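You operate a simulated robot arm through the tools that you are given. There is no shell and no other tool. Be economical: measure what you need, move in short steps, check, and stop when the job is done.

Carry out the task below with a simulated robot arm. There is one attempt and no reset: what you move stays moved.

TASK
Put the boot on the top of the long table away on the top of the shoe cupboard.
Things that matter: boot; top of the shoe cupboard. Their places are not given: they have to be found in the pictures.

It is judged by the outcome, as a careful person would: the job done as asked, and still so three seconds after it is handed in. It fails if anything else is knocked over, pushed out of place, dropped, spilled or broken.

THE ROBOT
A 6-joint arm with a two-finger parallel gripper, fixed in place. Base frame: the origin is at the foot of the arm, x ahead of it, y to its left, z up; the work surface is at about z = 0.74. Lengths are in m, angles in rad, forces in N, time in s.
With the tool pointing down near the work surface it reaches from about 0.2 to 0.64 m from the base axis. Its first joint turns from -1.152 to 1.152 rad. Payload 2.7 kg.
Tool frame: the origin (TCP) lies between the finger pads and is the grasp point; the fingertips stand 0.023 m ahead of it; z points along the fingers, y is the line along which they close. The gripper opens to 0.094 m. The fingers are 0.038 m wide and 0.01 m thick; the gripper's body (0.054 by 0.096 m) begins 0.039 m behind the TCP.
Orientation is that of the tool frame in the base frame, as a unit quaternion [x, y, z, w]. With the fingers straight down and closing along the base's y, the tool's x points along the base's -x, its y along +y and its z along -z.

THE INTERFACE
- The arm moves only by the tool step_arm. Its argument "series" is a list that holds one entry, the list of rows, each a list of 5 numbers: the opening in per cent of the stroke, from 0 (shut) to 100 (fully open), then the shift along the base's x, y, z in units of 20 mm (1.0 is 20 mm), then the turn about the base's z in units of 6 degrees (1.0 is 6 degrees). In form: [[[gripper, tx, ty, tz, spin], ...]]. A call has 1 to 20 rows; each row shifts and turns the commanded pose from where the row before left it. A call with a number of a shift or a turn outside -1 to 1 is refused whole. A row lasts 0.2 s, in which the tool goes at most 0.05 m and 0.15 rad; a call with a longer step from one row to the next is refused whole, and so is a gripper value outside its range. A pose out of reach is approached as far as the arm can. The call stops where the force on the tool passes 40 N (or 10 N more than at its start, if that is more) or the arm is blocked; 0.2 s more then pass. The fingers move at their own pace (about 0.045 m/s each) and stop on an object; they squeeze with about 22 N. The grip force told is the motor's: it shows also when the fingers shut on nothing. Time passes only in rows, and 0.2 s behind the last, so rows that do not move let the fingers close. It gives the time, the measured TCP pose, the force on the tool (base axes), the opening and the grip force at its end, in the units of the frame above (readings bear some noise), and new pictures: "views" is both (left out), scene, wrist or none.
- Cameras (640 x 400 px; columns grow to the right, rows downward): "scene" is fixed at [0.0948, -0.4663, 1.3903]; the picture's right is [0.41, -0.91, 0.00], its down [-0.63, -0.29, -0.72] and it looks along [0.65, 0.29, -0.70] (base axes); focal length 320 px, centre (320, 200). "wrist" rides on the gripper at [-0.039, 0, -0.044] in the tool frame; the picture's right is [0.00, -1.00, 0.00], its down [0.97, 0.00, -0.24] and it looks along [0.24, 0.00, 0.97] (tool axes); focal length 218 px, centre (320, 200).
- measure_at(camera, pixels): for up to 12 pixels [column, row] of the newest picture of that camera ("zoom" is the newest enlarged one), the place [x, y, z] in the base frame of the surface seen there, good to about 0.002 m. No time passes.
- inspect(camera, box): a new picture of the part [left, top, right, bottom] of that camera's present view, enlarged. No time passes.
- sign_off(): hands the job in; it is judged then, once.

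Work in short steps. Measure before you move; look again where a grasp or a placing could have gone wrong, and mend it. You have 60 turns and 100 pictures in all, the two below and enlarged ones among them. Open the gripper and draw the arm clear of the work before you hand the job in, unless the task says otherwise; then end with one line.

The tools are called after "Emit:" as name(argument=value, ...) on one line, values as JSON. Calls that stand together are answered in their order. step_arm: Moves the arm, as the interface text tells. Its arguments: {"type":"object","properties":{"series":{"type":"array","items":{"type":"array","items":{"type":"array","items":{"type":"number"}}}},"views":{"type":"string","enum":["both","scene","wrist","none"]}},"required":["series"]} The other tools are called the same way: measure_at (camera, pixels) gives the place of the surface under pixels of a picture; inspect (camera, box) takes an enlarged picture of a part of a camera's view; sign_off () hands the job in.

At the start:

```text
time_s: 0.0
tool_pos: [0.4273, -0.1284, 1.0806]
tcp_rot: [0.0, 1.0, 0.0, -0.001]
force: [-0.7, 0.3, 0.0]
opening: 0.094
gripper_force: 0.1
```

scene: 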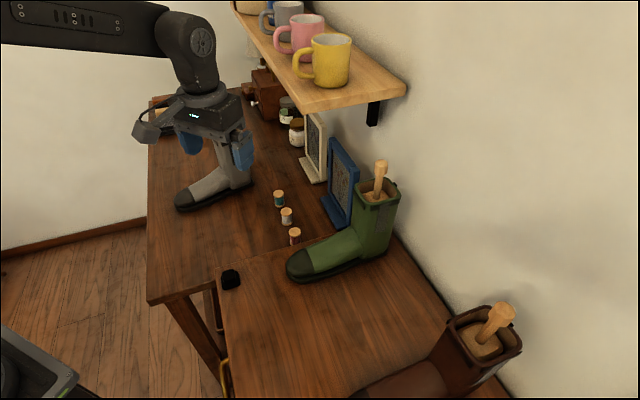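
wrist: 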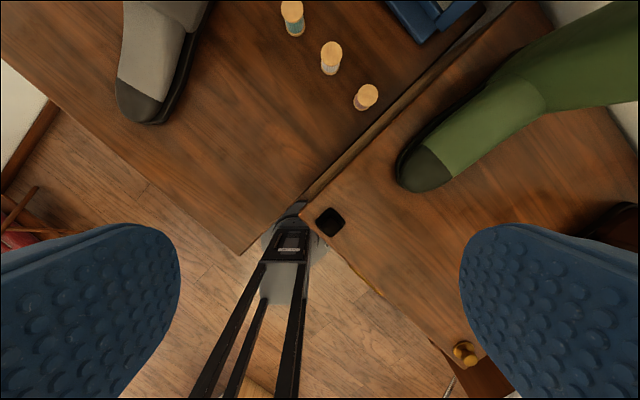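

The grey boot (about 215,185 in the scene) stands on the long table. The cupboard on the right already holds the green and brown boots. I'll look closer and measure.

Emit:
inspect(camera="scene", box=[140, 80, 340, 300])

Emit:
measure_at(camera="scene", pixels=[[186, 198], [210, 185], [240, 178], [232, 280], [290, 300], [350, 330], [300, 262], [380, 255], [350, 385], [420, 290], [250, 370], [160, 290]])

Emit:
measure_at(camera="wrist", pixels=[[140, 105], [160, 60], [180, 20], [120, 60], [200, 40], [420, 175], [550, 80], [330, 220], [305, 215], [420, 300], [500, 180], [600, 200]])

```text
1.82 times, centred on (240, 190) of scene
```

zoom: 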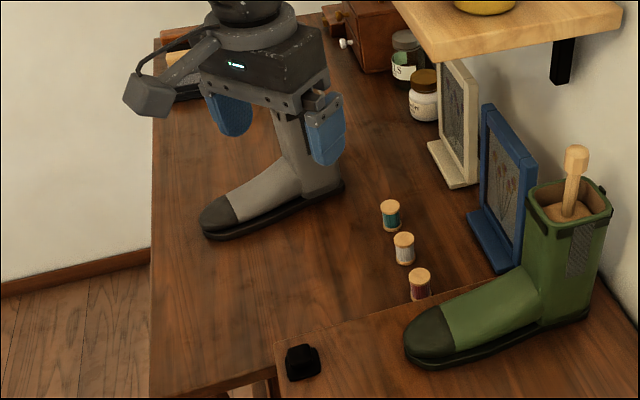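

```text
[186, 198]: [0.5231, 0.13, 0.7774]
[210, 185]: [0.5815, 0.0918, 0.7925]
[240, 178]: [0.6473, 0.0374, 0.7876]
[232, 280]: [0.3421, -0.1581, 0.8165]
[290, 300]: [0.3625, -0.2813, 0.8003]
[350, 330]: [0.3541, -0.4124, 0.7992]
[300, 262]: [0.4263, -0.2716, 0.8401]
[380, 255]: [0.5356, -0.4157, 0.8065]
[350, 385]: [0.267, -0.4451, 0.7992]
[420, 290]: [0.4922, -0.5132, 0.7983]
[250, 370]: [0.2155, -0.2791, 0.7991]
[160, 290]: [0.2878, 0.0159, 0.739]
```

```text
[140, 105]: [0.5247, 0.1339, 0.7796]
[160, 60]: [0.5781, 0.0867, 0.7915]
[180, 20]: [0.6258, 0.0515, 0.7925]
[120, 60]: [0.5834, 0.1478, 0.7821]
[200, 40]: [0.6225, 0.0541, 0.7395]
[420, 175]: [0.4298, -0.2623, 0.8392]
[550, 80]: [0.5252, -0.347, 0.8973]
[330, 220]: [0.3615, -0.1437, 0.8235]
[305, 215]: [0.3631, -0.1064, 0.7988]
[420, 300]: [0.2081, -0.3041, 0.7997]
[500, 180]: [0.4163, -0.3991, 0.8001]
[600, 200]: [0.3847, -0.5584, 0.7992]
```

The arm hides the boot's shaft, so I'll draw back to get a clear view.

Emit:
step_arm(series=[[[100, -1, 1, 0, 0], [100, -1, 1, 0, 0], [100, -1, 1, 0, 0], [100, -1, 1, 0, 0], [100, 0, 1, 0, 0], [100, 0, 1, 0, 0], [100, 0, 1, 0, 0], [100, 0, 1, 0, 0]]])

```text
time_s: 1.8
tool_pos: [0.3468, 0.0329, 1.0799]
tcp_rot: [0.0, 1.0, 0.0, 0.0]
force: [-0.2, 0.1, 0.5]
opening: 0.0937
gripper_force: 0.0
```

scene: 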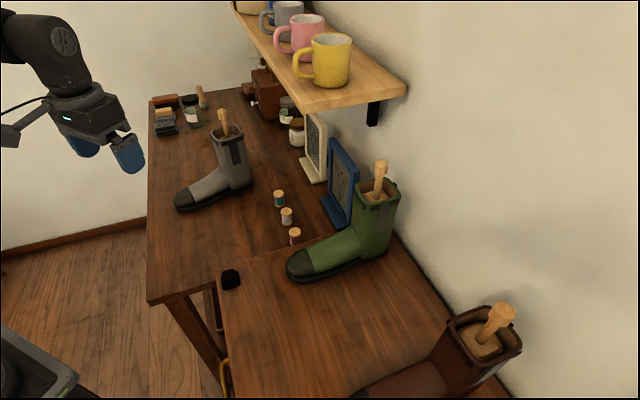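
wrist: 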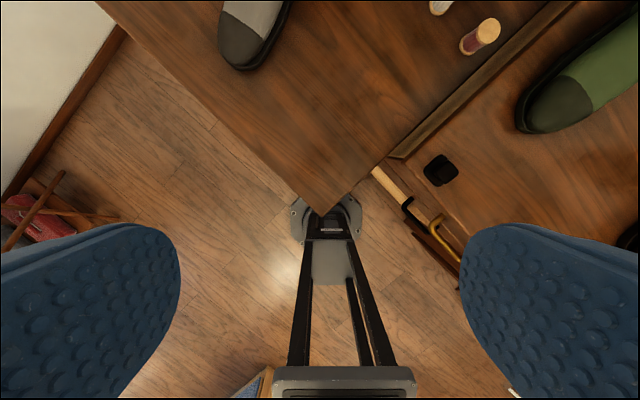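

The boot is in full view now, with a wooden tree handle at about (223,118).

Emit:
inspect(camera="scene", box=[160, 90, 270, 220])

Emit:
measure_at(camera="scene", pixels=[[222, 111], [224, 124], [210, 133], [244, 129], [228, 142], [230, 155], [248, 183], [224, 175], [205, 187], [179, 196], [194, 209], [240, 155]])

```text
3.08 times, centred on (215, 155) of scene
```

zoom: 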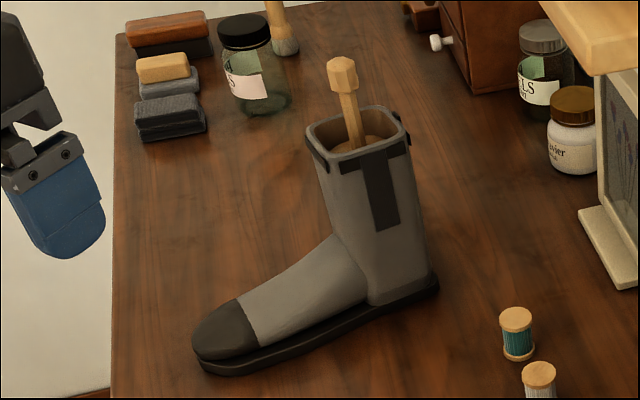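

```text
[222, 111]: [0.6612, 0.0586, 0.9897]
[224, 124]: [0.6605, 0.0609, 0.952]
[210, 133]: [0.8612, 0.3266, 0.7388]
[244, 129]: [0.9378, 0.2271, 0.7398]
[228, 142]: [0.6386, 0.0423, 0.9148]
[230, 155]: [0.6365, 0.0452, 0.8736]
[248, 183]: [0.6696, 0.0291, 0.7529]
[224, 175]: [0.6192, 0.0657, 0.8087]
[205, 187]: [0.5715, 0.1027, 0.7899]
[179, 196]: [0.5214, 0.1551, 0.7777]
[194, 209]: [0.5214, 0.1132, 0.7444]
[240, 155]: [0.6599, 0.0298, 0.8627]
```

Emit:
measure_at(camera="zoom", pixels=[[308, 138], [330, 168], [365, 155], [402, 140], [400, 115], [362, 110], [330, 120], [378, 146], [428, 270], [436, 288], [372, 300], [355, 130]])

Emit:
measure_at(camera="zoom", pixels=[[320, 160], [340, 240], [300, 268], [300, 300], [300, 330], [237, 302], [262, 345], [195, 340], [208, 360], [345, 60], [332, 75], [356, 75]])

Emit:
inspect(camera="scene", box=[195, 100, 255, 145])

```text
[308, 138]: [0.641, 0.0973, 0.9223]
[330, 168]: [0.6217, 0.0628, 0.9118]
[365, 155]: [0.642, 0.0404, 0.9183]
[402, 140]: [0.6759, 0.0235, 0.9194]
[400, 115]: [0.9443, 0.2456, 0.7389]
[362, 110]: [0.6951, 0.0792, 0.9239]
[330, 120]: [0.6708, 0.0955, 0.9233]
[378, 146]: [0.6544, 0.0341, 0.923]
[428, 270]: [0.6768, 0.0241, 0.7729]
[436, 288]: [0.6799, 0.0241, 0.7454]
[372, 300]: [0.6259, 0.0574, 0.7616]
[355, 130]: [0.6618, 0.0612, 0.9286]
```

```text
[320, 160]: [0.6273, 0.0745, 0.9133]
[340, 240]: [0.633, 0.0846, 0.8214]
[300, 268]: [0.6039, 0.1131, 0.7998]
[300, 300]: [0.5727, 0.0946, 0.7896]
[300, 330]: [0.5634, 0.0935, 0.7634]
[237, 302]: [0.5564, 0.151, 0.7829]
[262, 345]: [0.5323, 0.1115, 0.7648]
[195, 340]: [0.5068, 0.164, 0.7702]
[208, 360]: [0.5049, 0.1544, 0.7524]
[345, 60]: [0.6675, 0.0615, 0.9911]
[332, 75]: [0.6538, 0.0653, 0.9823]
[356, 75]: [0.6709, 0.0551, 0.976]
```

```text
8.89 times, centred on (225, 122) of scene
```

zoom: 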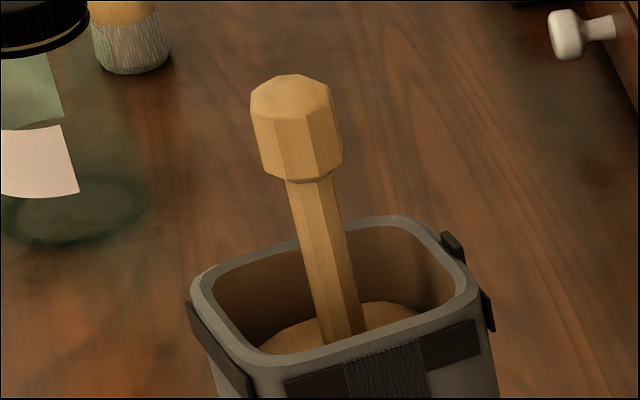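

Gripping the shaft from above would put the gripper's body into the tree handle. The knob itself, about 0.025 wide at (0.663,0.06,0.98), looks graspable, with the boot's weight hanging below it. Next I'll measure the free space on the cupboard and the shelf's extent.

Emit:
measure_at(camera="scene", pixels=[[300, 112], [404, 92], [288, 268], [300, 283], [340, 276], [388, 256], [362, 392], [385, 375], [430, 355], [448, 320], [380, 165], [492, 312]])

Emit:
measure_at(camera="scene", pixels=[[222, 290], [240, 275], [238, 395], [228, 340], [300, 395], [340, 395], [320, 340], [400, 300], [420, 340], [440, 285], [10, 135], [395, 240]])

Emit:
inspect(camera="scene", box=[200, 220, 540, 400])

```text
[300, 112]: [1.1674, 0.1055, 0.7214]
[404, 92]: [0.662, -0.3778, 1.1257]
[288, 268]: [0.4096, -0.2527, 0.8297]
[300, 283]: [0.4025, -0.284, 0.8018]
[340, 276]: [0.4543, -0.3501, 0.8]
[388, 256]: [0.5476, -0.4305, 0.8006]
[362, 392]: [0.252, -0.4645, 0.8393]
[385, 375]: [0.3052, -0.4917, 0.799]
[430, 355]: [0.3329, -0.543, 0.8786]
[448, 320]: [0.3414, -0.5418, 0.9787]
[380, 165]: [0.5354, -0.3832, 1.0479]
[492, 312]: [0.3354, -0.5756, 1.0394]
```

```text
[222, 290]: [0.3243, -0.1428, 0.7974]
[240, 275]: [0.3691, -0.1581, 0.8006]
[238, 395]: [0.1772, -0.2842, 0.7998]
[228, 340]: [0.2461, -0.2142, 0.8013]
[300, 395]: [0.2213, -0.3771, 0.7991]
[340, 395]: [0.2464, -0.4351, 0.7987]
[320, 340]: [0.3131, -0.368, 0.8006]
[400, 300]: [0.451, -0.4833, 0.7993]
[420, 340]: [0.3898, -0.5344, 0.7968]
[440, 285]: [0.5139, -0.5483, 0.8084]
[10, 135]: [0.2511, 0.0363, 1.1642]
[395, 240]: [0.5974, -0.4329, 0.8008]
```

```text
1.88 times, centred on (370, 310) of scene
```

zoom: 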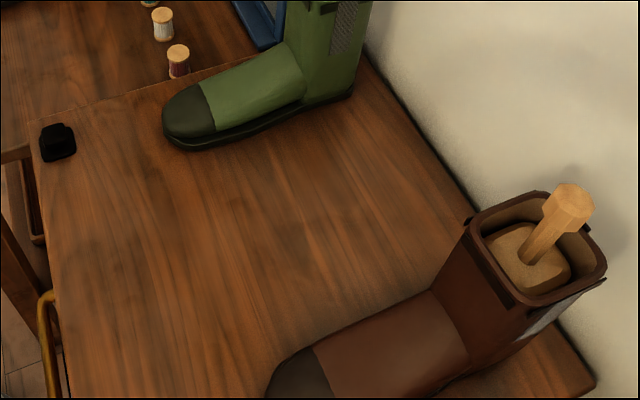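

The gap between the green and brown boots is about 0.2 m wide, centred near (0.396,-0.436) for the shaft. I'll go above the knob while turning about +60°, so the fingers close along the boot's length, then check.

Emit:
step_arm(series=[[[100, 1, 0.1, 0, 1], [100, 1, 0.1, 0, 1], [100, 1, 0.1, 0, 1], [100, 1, 0.1, 0, 1], [100, 1, 0.1, 0, 1], [100, 1, 0.1, 0, 1], [100, 1, 0.1, 0, 1], [100, 1, 0.1, 0, 1], [100, 1, 0.1, 0, 1], [100, 1, 0.1, 0, 1], [100, 1, 0.1, 0, 0], [100, 1, 0.1, 0, 0], [100, 1, 0.1, 0, 0], [100, 1, 0.05, 0, 0], [100, 1, 0, 0, 0], [100, 0.85, 0, 0, 0]]])

```text
time_s: 5.2
tool_pos: [0.6146, 0.0493, 1.0645]
tcp_rot: [-0.501, 0.866, 0.0, 0.001]
force: [0.0, 0.3, 0.0]
opening: 0.0938
gripper_force: 0.0
out of reach, approached as far as the arm can: row 14, 15, 16
```

scene: 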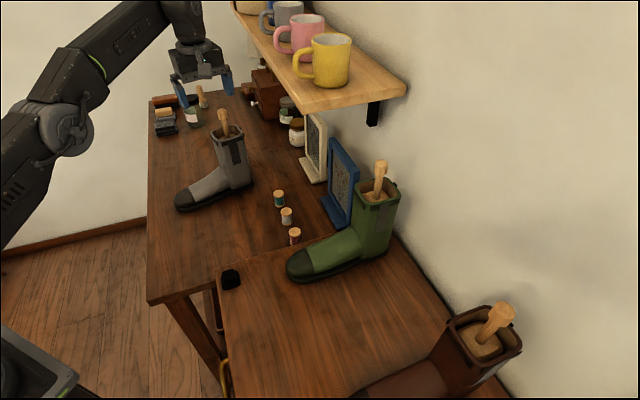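
wrist: 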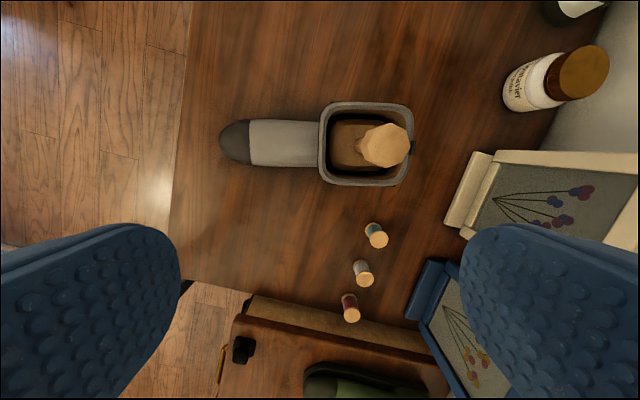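

The knob is out of reach: the arm stops at radius 0.617 at this height and the knob is at about 0.667. I'll first slide the boot nearer by gripping its foot low down. I need the foot's edges from the wrist picture.

Emit:
measure_at(camera="wrist", pixels=[[222, 142], [245, 143], [265, 143], [265, 124], [265, 162], [285, 143], [285, 124], [285, 163], [310, 143], [310, 122], [310, 164], [385, 145]])

Emit:
measure_at(camera="wrist", pixels=[[325, 107], [325, 183], [405, 107], [405, 183], [365, 105], [365, 183], [321, 143], [410, 143]])

```text
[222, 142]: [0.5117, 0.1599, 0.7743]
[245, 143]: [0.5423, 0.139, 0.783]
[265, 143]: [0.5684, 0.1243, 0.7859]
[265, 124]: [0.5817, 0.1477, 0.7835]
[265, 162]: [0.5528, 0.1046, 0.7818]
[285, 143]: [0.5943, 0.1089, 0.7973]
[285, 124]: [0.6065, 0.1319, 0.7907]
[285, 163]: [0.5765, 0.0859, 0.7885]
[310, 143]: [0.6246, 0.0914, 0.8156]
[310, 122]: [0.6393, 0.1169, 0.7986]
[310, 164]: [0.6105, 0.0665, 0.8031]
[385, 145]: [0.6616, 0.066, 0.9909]
```

```text
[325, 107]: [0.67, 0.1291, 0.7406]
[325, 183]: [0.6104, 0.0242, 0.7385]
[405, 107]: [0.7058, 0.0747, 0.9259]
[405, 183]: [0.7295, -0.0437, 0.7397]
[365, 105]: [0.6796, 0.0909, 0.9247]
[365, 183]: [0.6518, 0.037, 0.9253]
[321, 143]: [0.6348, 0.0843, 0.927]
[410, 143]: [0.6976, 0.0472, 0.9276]
```

The boot's axis runs at about -30°, and the foot is about 0.055 wide and centred on (0.562,0.127). I'll turn back by 90° and pull in so the fingers straddle the foot.

Emit:
step_arm(series=[[[100, -1, 0.6, 0, -1], [100, -1, 0.6, 0, -1], [100, -1, 0.6, 0, -1], [100, -1, 0.6, 0, -1], [100, -1, 0.6, 0, -1], [100, 0, 0.3, 0, -1], [100, 0, 0, 0, -1], [100, 0, 0, 0, -1], [100, 0, 0, 0, -1], [100, 0, 0, 0, -1], [100, 0, 0, 0, -1], [100, 0, 0, 0, -1], [100, 0, 0, 0, -1], [100, 0, 0, 0, -1], [100, 0, 0, 0, -1]]])

```text
time_s: 8.4
tool_pos: [0.5143, 0.1155, 1.0639]
tcp_rot: [0.259, 0.966, 0.0, -0.001]
force: [0.3, -0.3, 1.1]
opening: 0.094
gripper_force: 0.1
```

scene: 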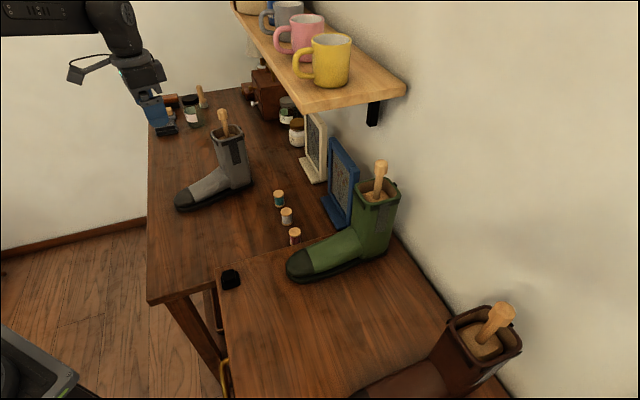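
wrist: 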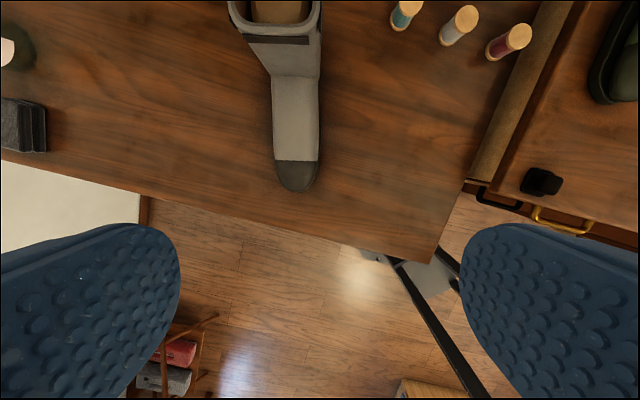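

Emit:
step_arm(series=[[[100, 0.8, 0.2, -1, 0], [100, 0.8, 0.2, -1, 0], [100, 0.8, 0.2, -1, 0], [100, 0, 0, -1, 0], [100, 0, 0, -1, 0], [100, 0, 0, -1, 0], [100, 0, 0, -1, 0], [100, 0, 0, -1, 0], [100, 0, 0, -1, 0], [100, 0, 0, -1, 0]]])

```text
time_s: 10.6
tool_pos: [0.5642, 0.1264, 0.8638]
tcp_rot: [0.259, 0.966, -0.001, 0.0]
force: [0.3, 0.3, 0.5]
opening: 0.0941
gripper_force: 0.0
```

scene: 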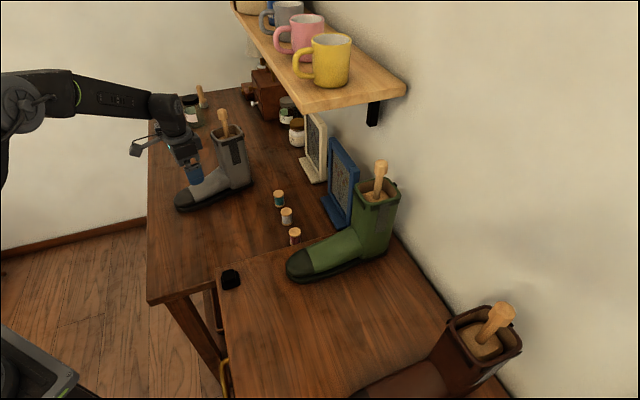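
wrist: 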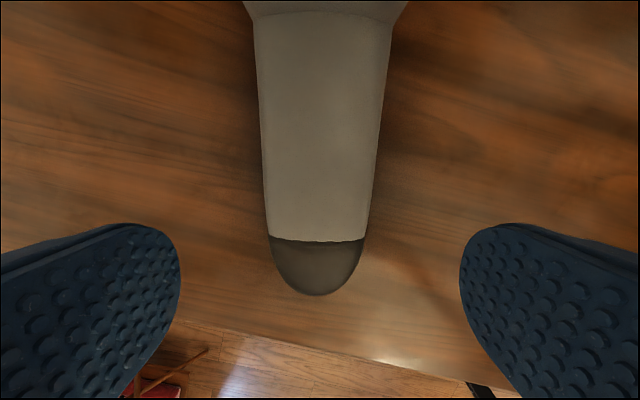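

The boot is centred between the fingers. I'll lower to z≈0.776 and close.

Emit:
step_arm(series=[[[100, 0, 0, -1, 0], [100, 0, 0, -1, 0], [100, 0, 0, -1, 0], [100, 0, 0, -1, 0], [100, 0, 0, -0.4, 0], [0, 0, 0, 0, 0], [0, 0, 0, 0, 0], [0, 0, 0, 0, 0], [0, 0, 0, 0, 0], [0, 0, 0, 0, 0]]])

```text
time_s: 12.8
tool_pos: [0.5628, 0.1281, 0.7772]
tcp_rot: [0.259, 0.966, 0.0, 0.0]
force: [0.5, 1.2, 0.3]
opening: 0.0718
gripper_force: 21.8
```

scene: 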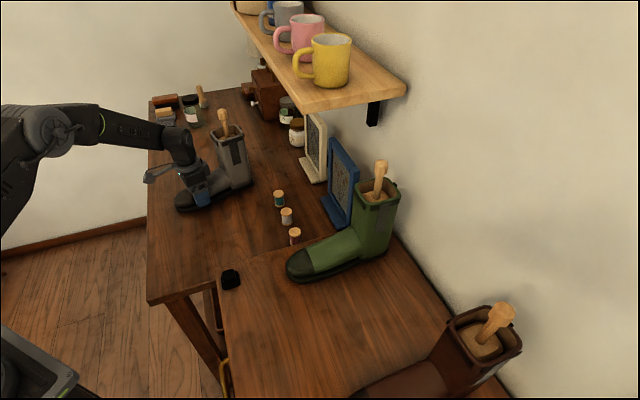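
wrist: 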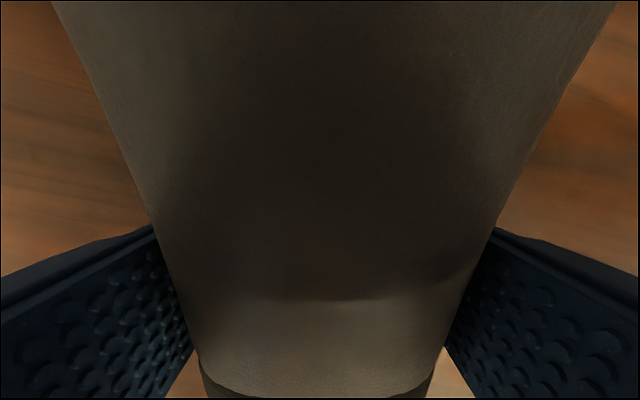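

The grip holds on the sole at 0.072. I'll slide the boot about 0.07 back and 0.03 right, clear of the spools.

Emit:
step_arm(series=[[[0, -0.35, -0.15, 0, 0], [0, -0.35, -0.15, 0, 0], [0, -0.35, -0.15, 0, 0], [0, -0.35, -0.15, 0, 0], [0, -0.35, -0.15, 0, 0], [0, -0.35, -0.15, 0, 0], [0, -0.35, -0.15, 0, 0], [0, -0.35, -0.15, 0, 0], [0, -0.35, -0.15, 0, 0], [0, -0.35, -0.15, 0, 0]]])

```text
time_s: 15.0
tool_pos: [0.4937, 0.0973, 0.776]
tcp_rot: [0.259, 0.966, 0.0, 0.0]
force: [2.0, 2.5, 2.9]
opening: 0.072
gripper_force: 22.6
```

scene: 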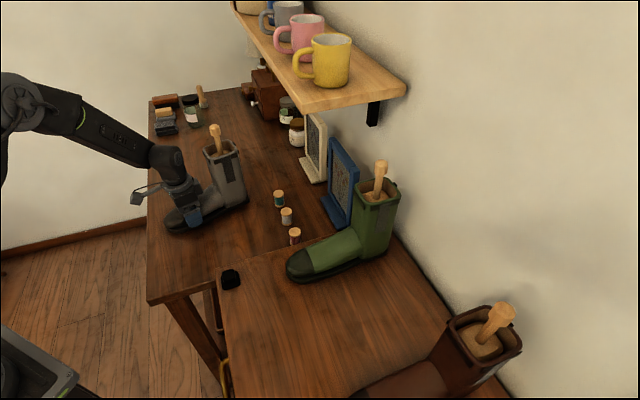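
wrist: 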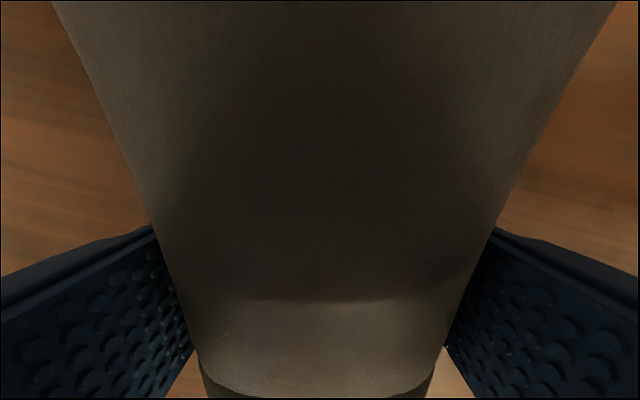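

The boot slid cleanly with little drag force. I'll try a small 2 cm lift with this grip to see whether it stays level.

Emit:
step_arm(series=[[[0, 0, 0, 0.3, 0], [0, 0, 0, 0.3, 0], [0, 0, 0, 0.4, 0], [0, 0, 0, 0, 0], [0, 0, 0, 0, 0]]])

Emit:
inspect(camera="scene", box=[130, 100, 290, 250])

```text
time_s: 16.2
tool_pos: [0.4928, 0.0983, 0.7958]
tcp_rot: [0.259, 0.966, 0.0, 0.001]
force: [0.5, -0.2, -4.6]
opening: 0.0718
gripper_force: 21.9
```

scene: 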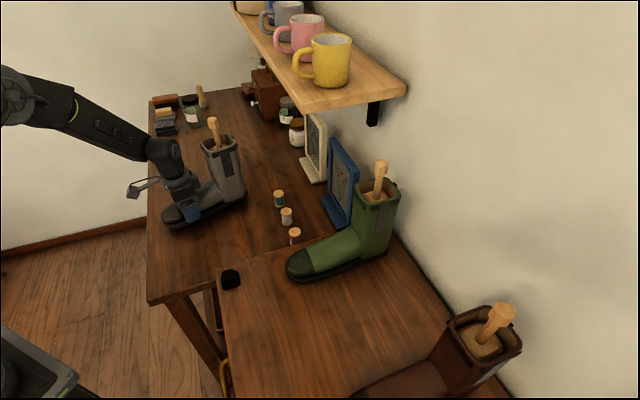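
wrist: 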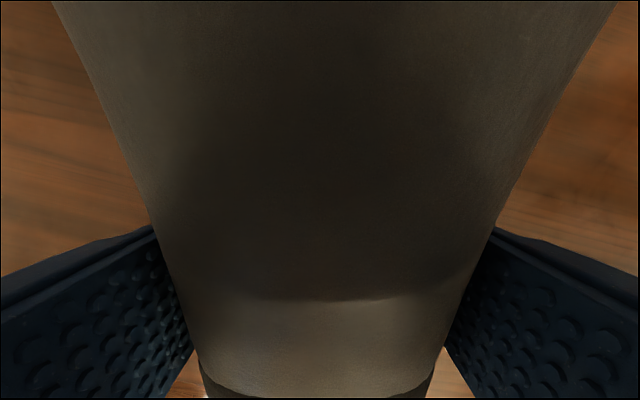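

```text
2.67 times, centred on (210, 175) of scene
```

zoom: 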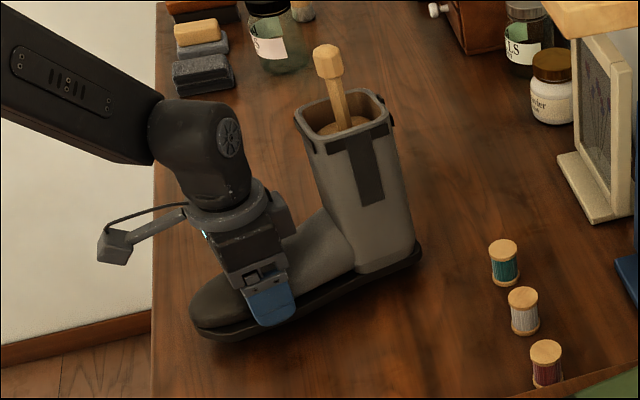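

Emit:
measure_at(camera="zoom", pixels=[[325, 48], [300, 118], [355, 135], [390, 108], [420, 250], [360, 276], [320, 310], [200, 330]])

```text
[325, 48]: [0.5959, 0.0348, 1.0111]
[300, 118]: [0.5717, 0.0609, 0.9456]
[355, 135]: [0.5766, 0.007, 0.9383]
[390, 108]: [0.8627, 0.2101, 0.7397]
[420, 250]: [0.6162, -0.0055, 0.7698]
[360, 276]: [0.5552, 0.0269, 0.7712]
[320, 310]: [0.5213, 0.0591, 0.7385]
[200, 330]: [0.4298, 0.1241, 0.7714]
```

The boot rose level with the gripper: the knob went up 0.02 and the load is about 4.6 N, so this grip can carry it. I'll lift it gently to clear the green boot's foot.

Emit:
step_arm(series=[[[0, 0, 0, 0.4, 0], [0, 0, 0, 0.5, 0], [0, 0, 0, 0.6, 0], [0, 0, 0, 0.6, 0], [0, 0, 0, 0.6, 0], [0, 0, 0, 0.6, 0], [0, 0, 0, 0.6, 0], [0, 0, 0, 0.6, 0], [0, 0, 0, 0.6, 0], [0, 0, 0, 0.6, 0], [0, 0, 0, 0.6, 0], [0, 0, 0, 0.6, 0], [0, 0, 0, 0.6, 0], [0, 0, 0, 0.5, 0], [0, 0, 0, 0.3, 0]]])

```text
time_s: 19.4
tool_pos: [0.4922, 0.0988, 0.9622]
tcp_rot: [0.259, 0.966, 0.0, 0.001]
force: [0.0, -0.3, -5.1]
opening: 0.0719
gripper_force: 22.1
```

scene: 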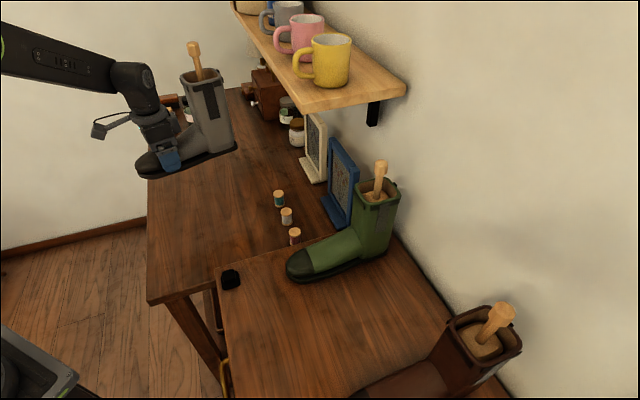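
wrist: 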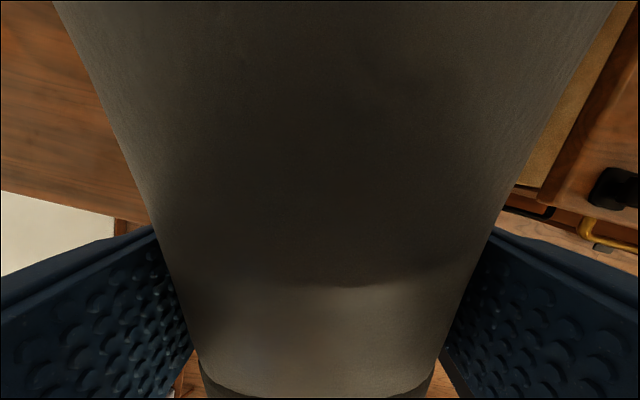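

The boot is steady and level, with a 5 N load. I'll retract toward the base while turning about -13°.

Emit:
step_arm(series=[[[0, -0.3, -0.1, 0, -0.1], [0, -0.5, -0.3, 0, -0.13], [0, -0.6, -0.3, 0, -0.13], [0, -0.6, -0.3, 0, -0.13], [0, -0.6, -0.3, 0, -0.13], [0, -0.6, -0.3, 0, -0.13], [0, -0.6, -0.3, 0, -0.13], [0, -0.6, -0.3, 0, -0.13], [0, -0.6, -0.3, 0, -0.13], [0, -0.6, -0.3, 0, -0.13], [0, -0.6, -0.3, 0, -0.13], [0, -0.6, -0.3, 0, -0.13], [0, -0.6, -0.3, 0, -0.13], [0, -0.6, -0.3, 0, -0.13], [0, -0.6, -0.3, 0, -0.13], [0, -0.6, -0.3, 0, -0.13], [0, -0.6, -0.3, 0, -0.13], [0, -0.3, -0.1, 0, -0.02]]])

```text
time_s: 23.2
tool_pos: [0.2906, -0.0011, 0.9625]
tcp_rot: [0.369, 0.93, 0.001, 0.0]
force: [-0.9, 0.5, -5.5]
opening: 0.0719
gripper_force: 21.5
```

scene: 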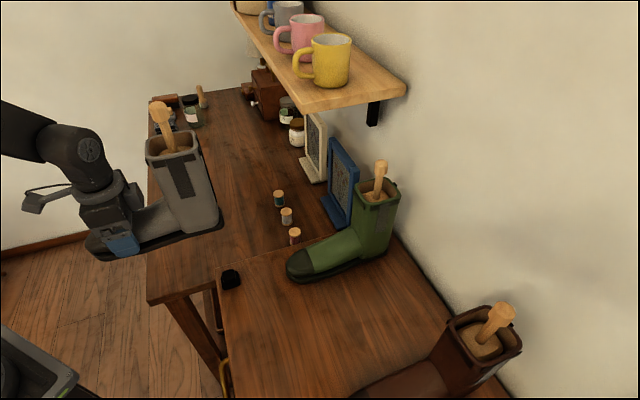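
wrist: 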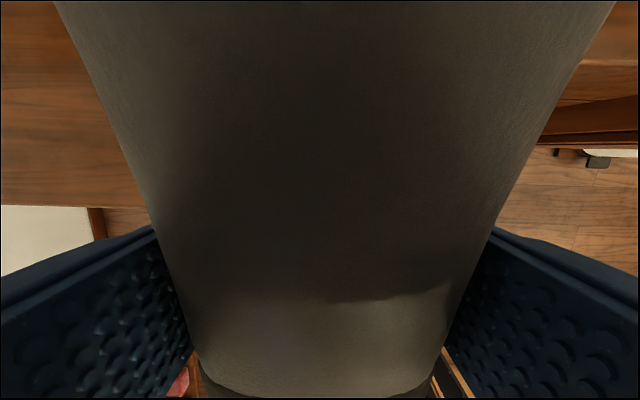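

Now I'll move right along y at this height to about y=-0.30.

Emit:
step_arm(series=[[[0, 0, -0.4, 0, 0], [0, 0, -0.6, 0, 0], [0, 0, -0.8, 0, 0], [0, 0, -0.8, 0, 0], [0, 0, -0.8, 0, 0], [0, 0, -0.8, 0, 0], [0, 0, -0.8, 0, 0], [0, 0, -0.8, 0, 0], [0, 0, -0.8, 0, 0], [0, 0, -0.8, 0, 0], [0, 0, -0.8, 0, 0], [0, 0, -0.8, 0, 0], [0, 0, -0.8, 0, 0], [0, 0, -0.8, 0, 0], [0, 0, -0.8, 0, 0], [0, 0, -0.8, 0, 0], [0, 0, -0.8, 0, 0], [0, 0, -0.8, 0, 0], [0, 0, -0.6, 0, 0], [0, 0, -0.4, 0, 0]]])

```text
time_s: 27.4
tool_pos: [0.2911, -0.2975, 0.9604]
tcp_rot: [0.368, 0.93, 0.0, 0.0]
force: [-0.2, 1.1, -4.8]
opening: 0.0717
gripper_force: 21.8
```

scene: 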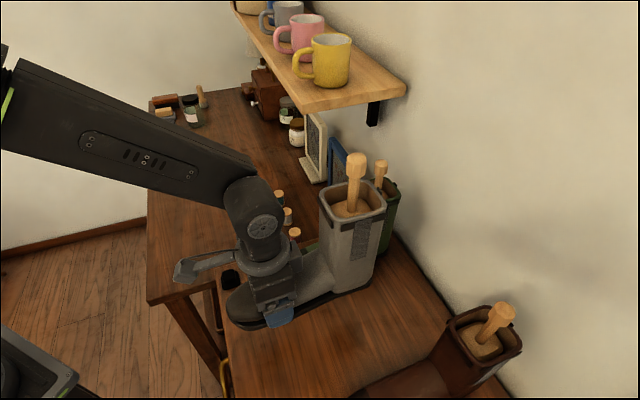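
wrist: 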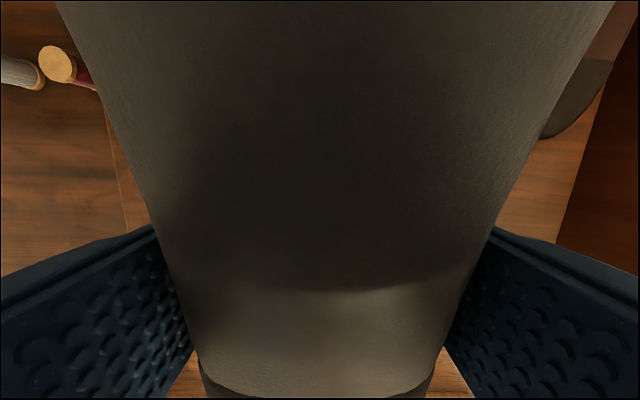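

The boot is clear of the green one. I'll shift to the final spot (0.308,-0.354) and lower part way.

Emit:
step_arm(series=[[[0, 0.15, -0.5, 0, 0], [0, 0.15, -0.6, 0, 0], [0, 0.2, -0.6, 0, 0], [0, 0.2, -0.6, 0, 0], [0, 0.15, -0.5, 0, 0], [0, 0, 0, -0.4, 0], [0, 0, 0, -0.6, 0], [0, 0, 0, -0.6, 0], [0, 0, 0, -0.6, 0], [0, 0, 0, -0.6, 0], [0, 0, 0, -0.6, 0], [0, 0, 0, -0.6, 0], [0, 0, 0, -0.5, 0], [0, 0, 0, -0.3, 0]]])

```text
time_s: 30.4
tool_pos: [0.3073, -0.3534, 0.8665]
tcp_rot: [0.368, 0.93, 0.0, -0.001]
force: [-0.4, 0.7, -5.3]
opening: 0.072
gripper_force: 21.9
```

scene: 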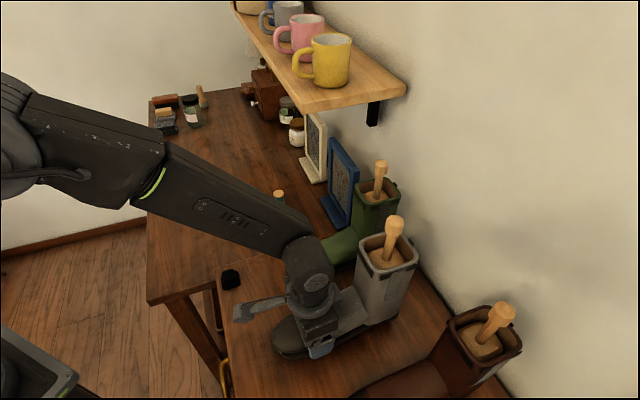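
wrist: 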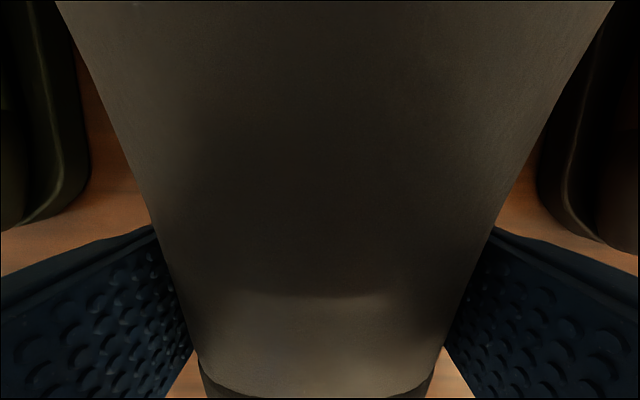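

The boot looks centred in the gap. I'll check the side clearances before the final lowering.

Emit:
measure_at(camera="wrist", pixels=[[60, 205], [80, 150], [30, 225], [545, 180], [570, 215], [620, 245], [110, 200], [520, 215]])

```text
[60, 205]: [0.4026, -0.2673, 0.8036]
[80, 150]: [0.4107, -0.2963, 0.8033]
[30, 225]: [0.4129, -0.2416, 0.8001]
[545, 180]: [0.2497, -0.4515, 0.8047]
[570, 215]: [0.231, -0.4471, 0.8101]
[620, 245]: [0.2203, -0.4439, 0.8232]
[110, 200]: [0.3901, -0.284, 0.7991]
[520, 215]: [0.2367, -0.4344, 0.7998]
```

There is about 0.11 m clear on each side, so I'll lower slowly to contact.

Emit:
step_arm(series=[[[0, 0, 0, -0.4, 0], [0, 0, 0, -0.4, 0], [0, 0, 0, -0.3, 0], [0, 0, 0, -0.2, 0], [0, 0, 0, -0.1, 0], [0, 0, 0, -0.1, 0], [0, 0, 0, 0, 0]]], views="scene")

```text
time_s: 32.0
tool_pos: [0.3074, -0.3551, 0.8371]
tcp_rot: [0.368, 0.93, -0.001, 0.002]
force: [-2.0, 1.2, 2.9]
opening: 0.0716
gripper_force: 22.1
```

scene: 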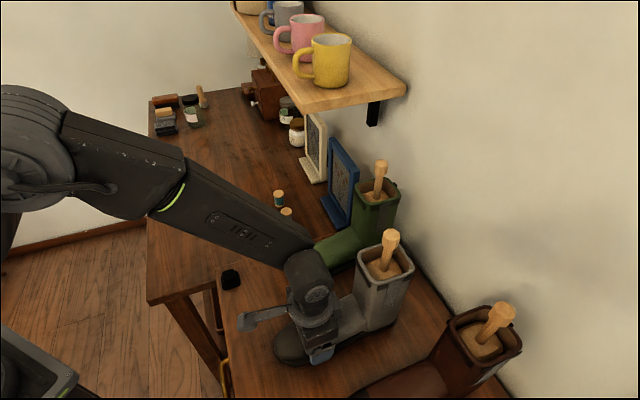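

The boot is touching the top (force up 2.9 N). I'll release it, then rise straight up.

Emit:
step_arm(series=[[[40, 0, 0, 0, 0], [100, 0, 0, 0, 0], [100, 0, 0, 0, 0], [100, 0, 0, 0, 0], [100, 0, 0, 0, 0]]])

Emit:
step_arm(series=[[[100, 0, 0, 0.3, 0], [100, 0, 0, 0.5, 0], [100, 0, 0, 0.8, 0], [100, 0, 0, 1, 0], [100, 0, 0, 1, 0], [100, 0, 0, 1, 0], [100, 0, 0, 1, 0], [100, 0, 0, 1, 0], [100, 0, 0, 1, 0], [100, 0, 0, 1, 0], [100, 0, 0, 1, 0]]])

```text
time_s: 33.2
tool_pos: [0.3069, -0.3548, 0.8371]
tcp_rot: [0.368, 0.93, 0.0, -0.001]
force: [0.3, 0.1, -0.4]
opening: 0.0939
gripper_force: 0.1
```

scene: 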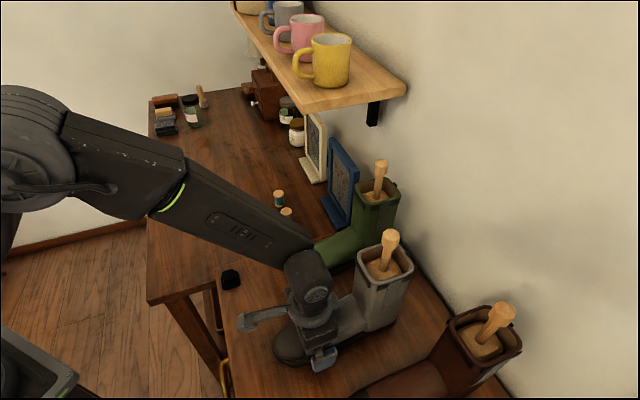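
wrist: 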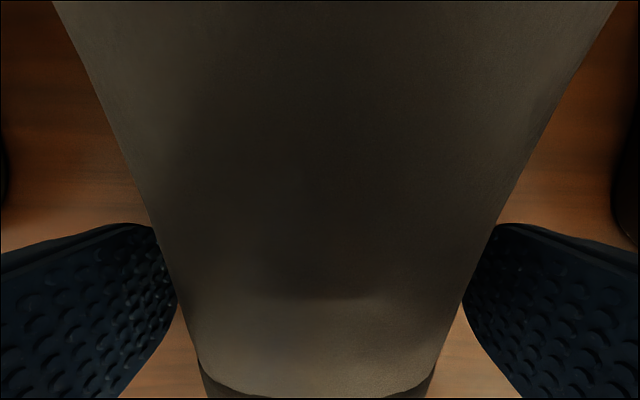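

```text
time_s: 35.6
tool_pos: [0.3067, -0.3545, 1.0279]
tcp_rot: [0.368, 0.93, 0.0, 0.0]
force: [0.6, -0.2, -0.2]
opening: 0.0939
gripper_force: 0.0
```

scene: 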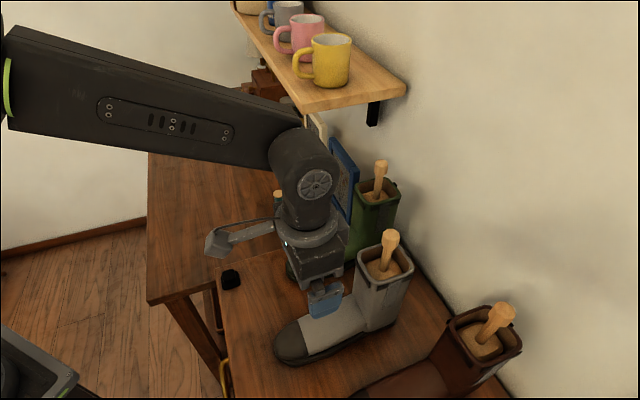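
wrist: 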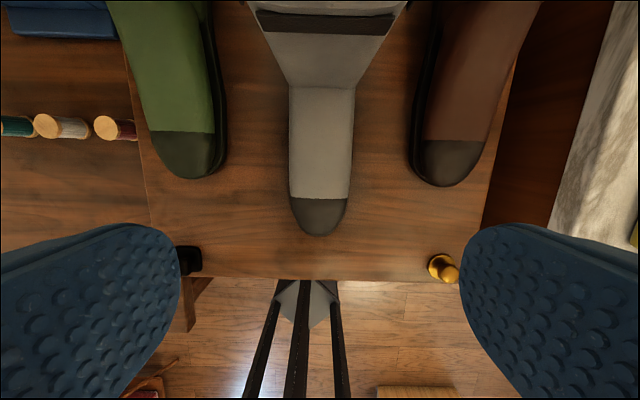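

The boot stands between the other two. I'll draw the arm away, back and to the left, and take a last look.

Emit:
step_arm(series=[[[100, 0, 0.5, 0.5, 0], [100, 0, 1, 0.5, 0], [100, 0, 1, 0, 0], [100, 0, 1, 0, 0], [100, 0, 1, 0, 0], [100, 0, 1, 0, 0], [100, 0, 1, 0, 0], [100, 0, 1, 0, 0], [100, 0, 1, 0, 0], [100, 0, 1, 0, 0], [100, 0, 1, 0, 0], [100, 0, 1, 0, 0], [100, 0, 1, 0, 0], [100, 0, 1, 0, 0], [100, 0, 1, 0, 0]]], views="scene")

```text
time_s: 38.8
tool_pos: [0.3066, -0.0628, 1.0484]
tcp_rot: [0.367, 0.93, 0.0, 0.0]
force: [-0.8, -0.6, 0.2]
opening: 0.094
gripper_force: 0.2
```

scene: 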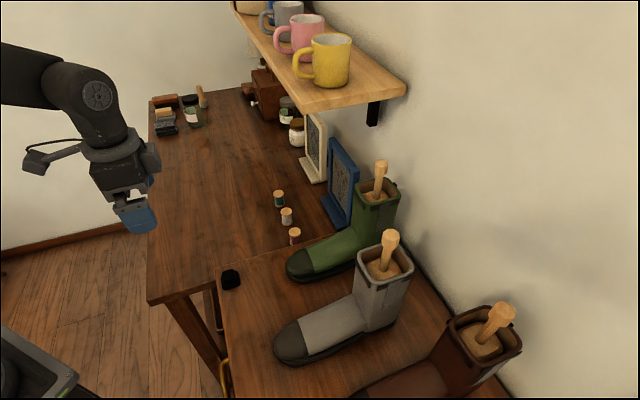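

The grey boot stands upright on the cupboard, everything else is where it was, and the arm is clear, so I'm handing in.

Emit:
sign_off()

```text
The job is handed in.
```

The grey boot from the long table now stands upright on top of the shoe cupboard, between the green and brown boots, and nothing else was disturbed.
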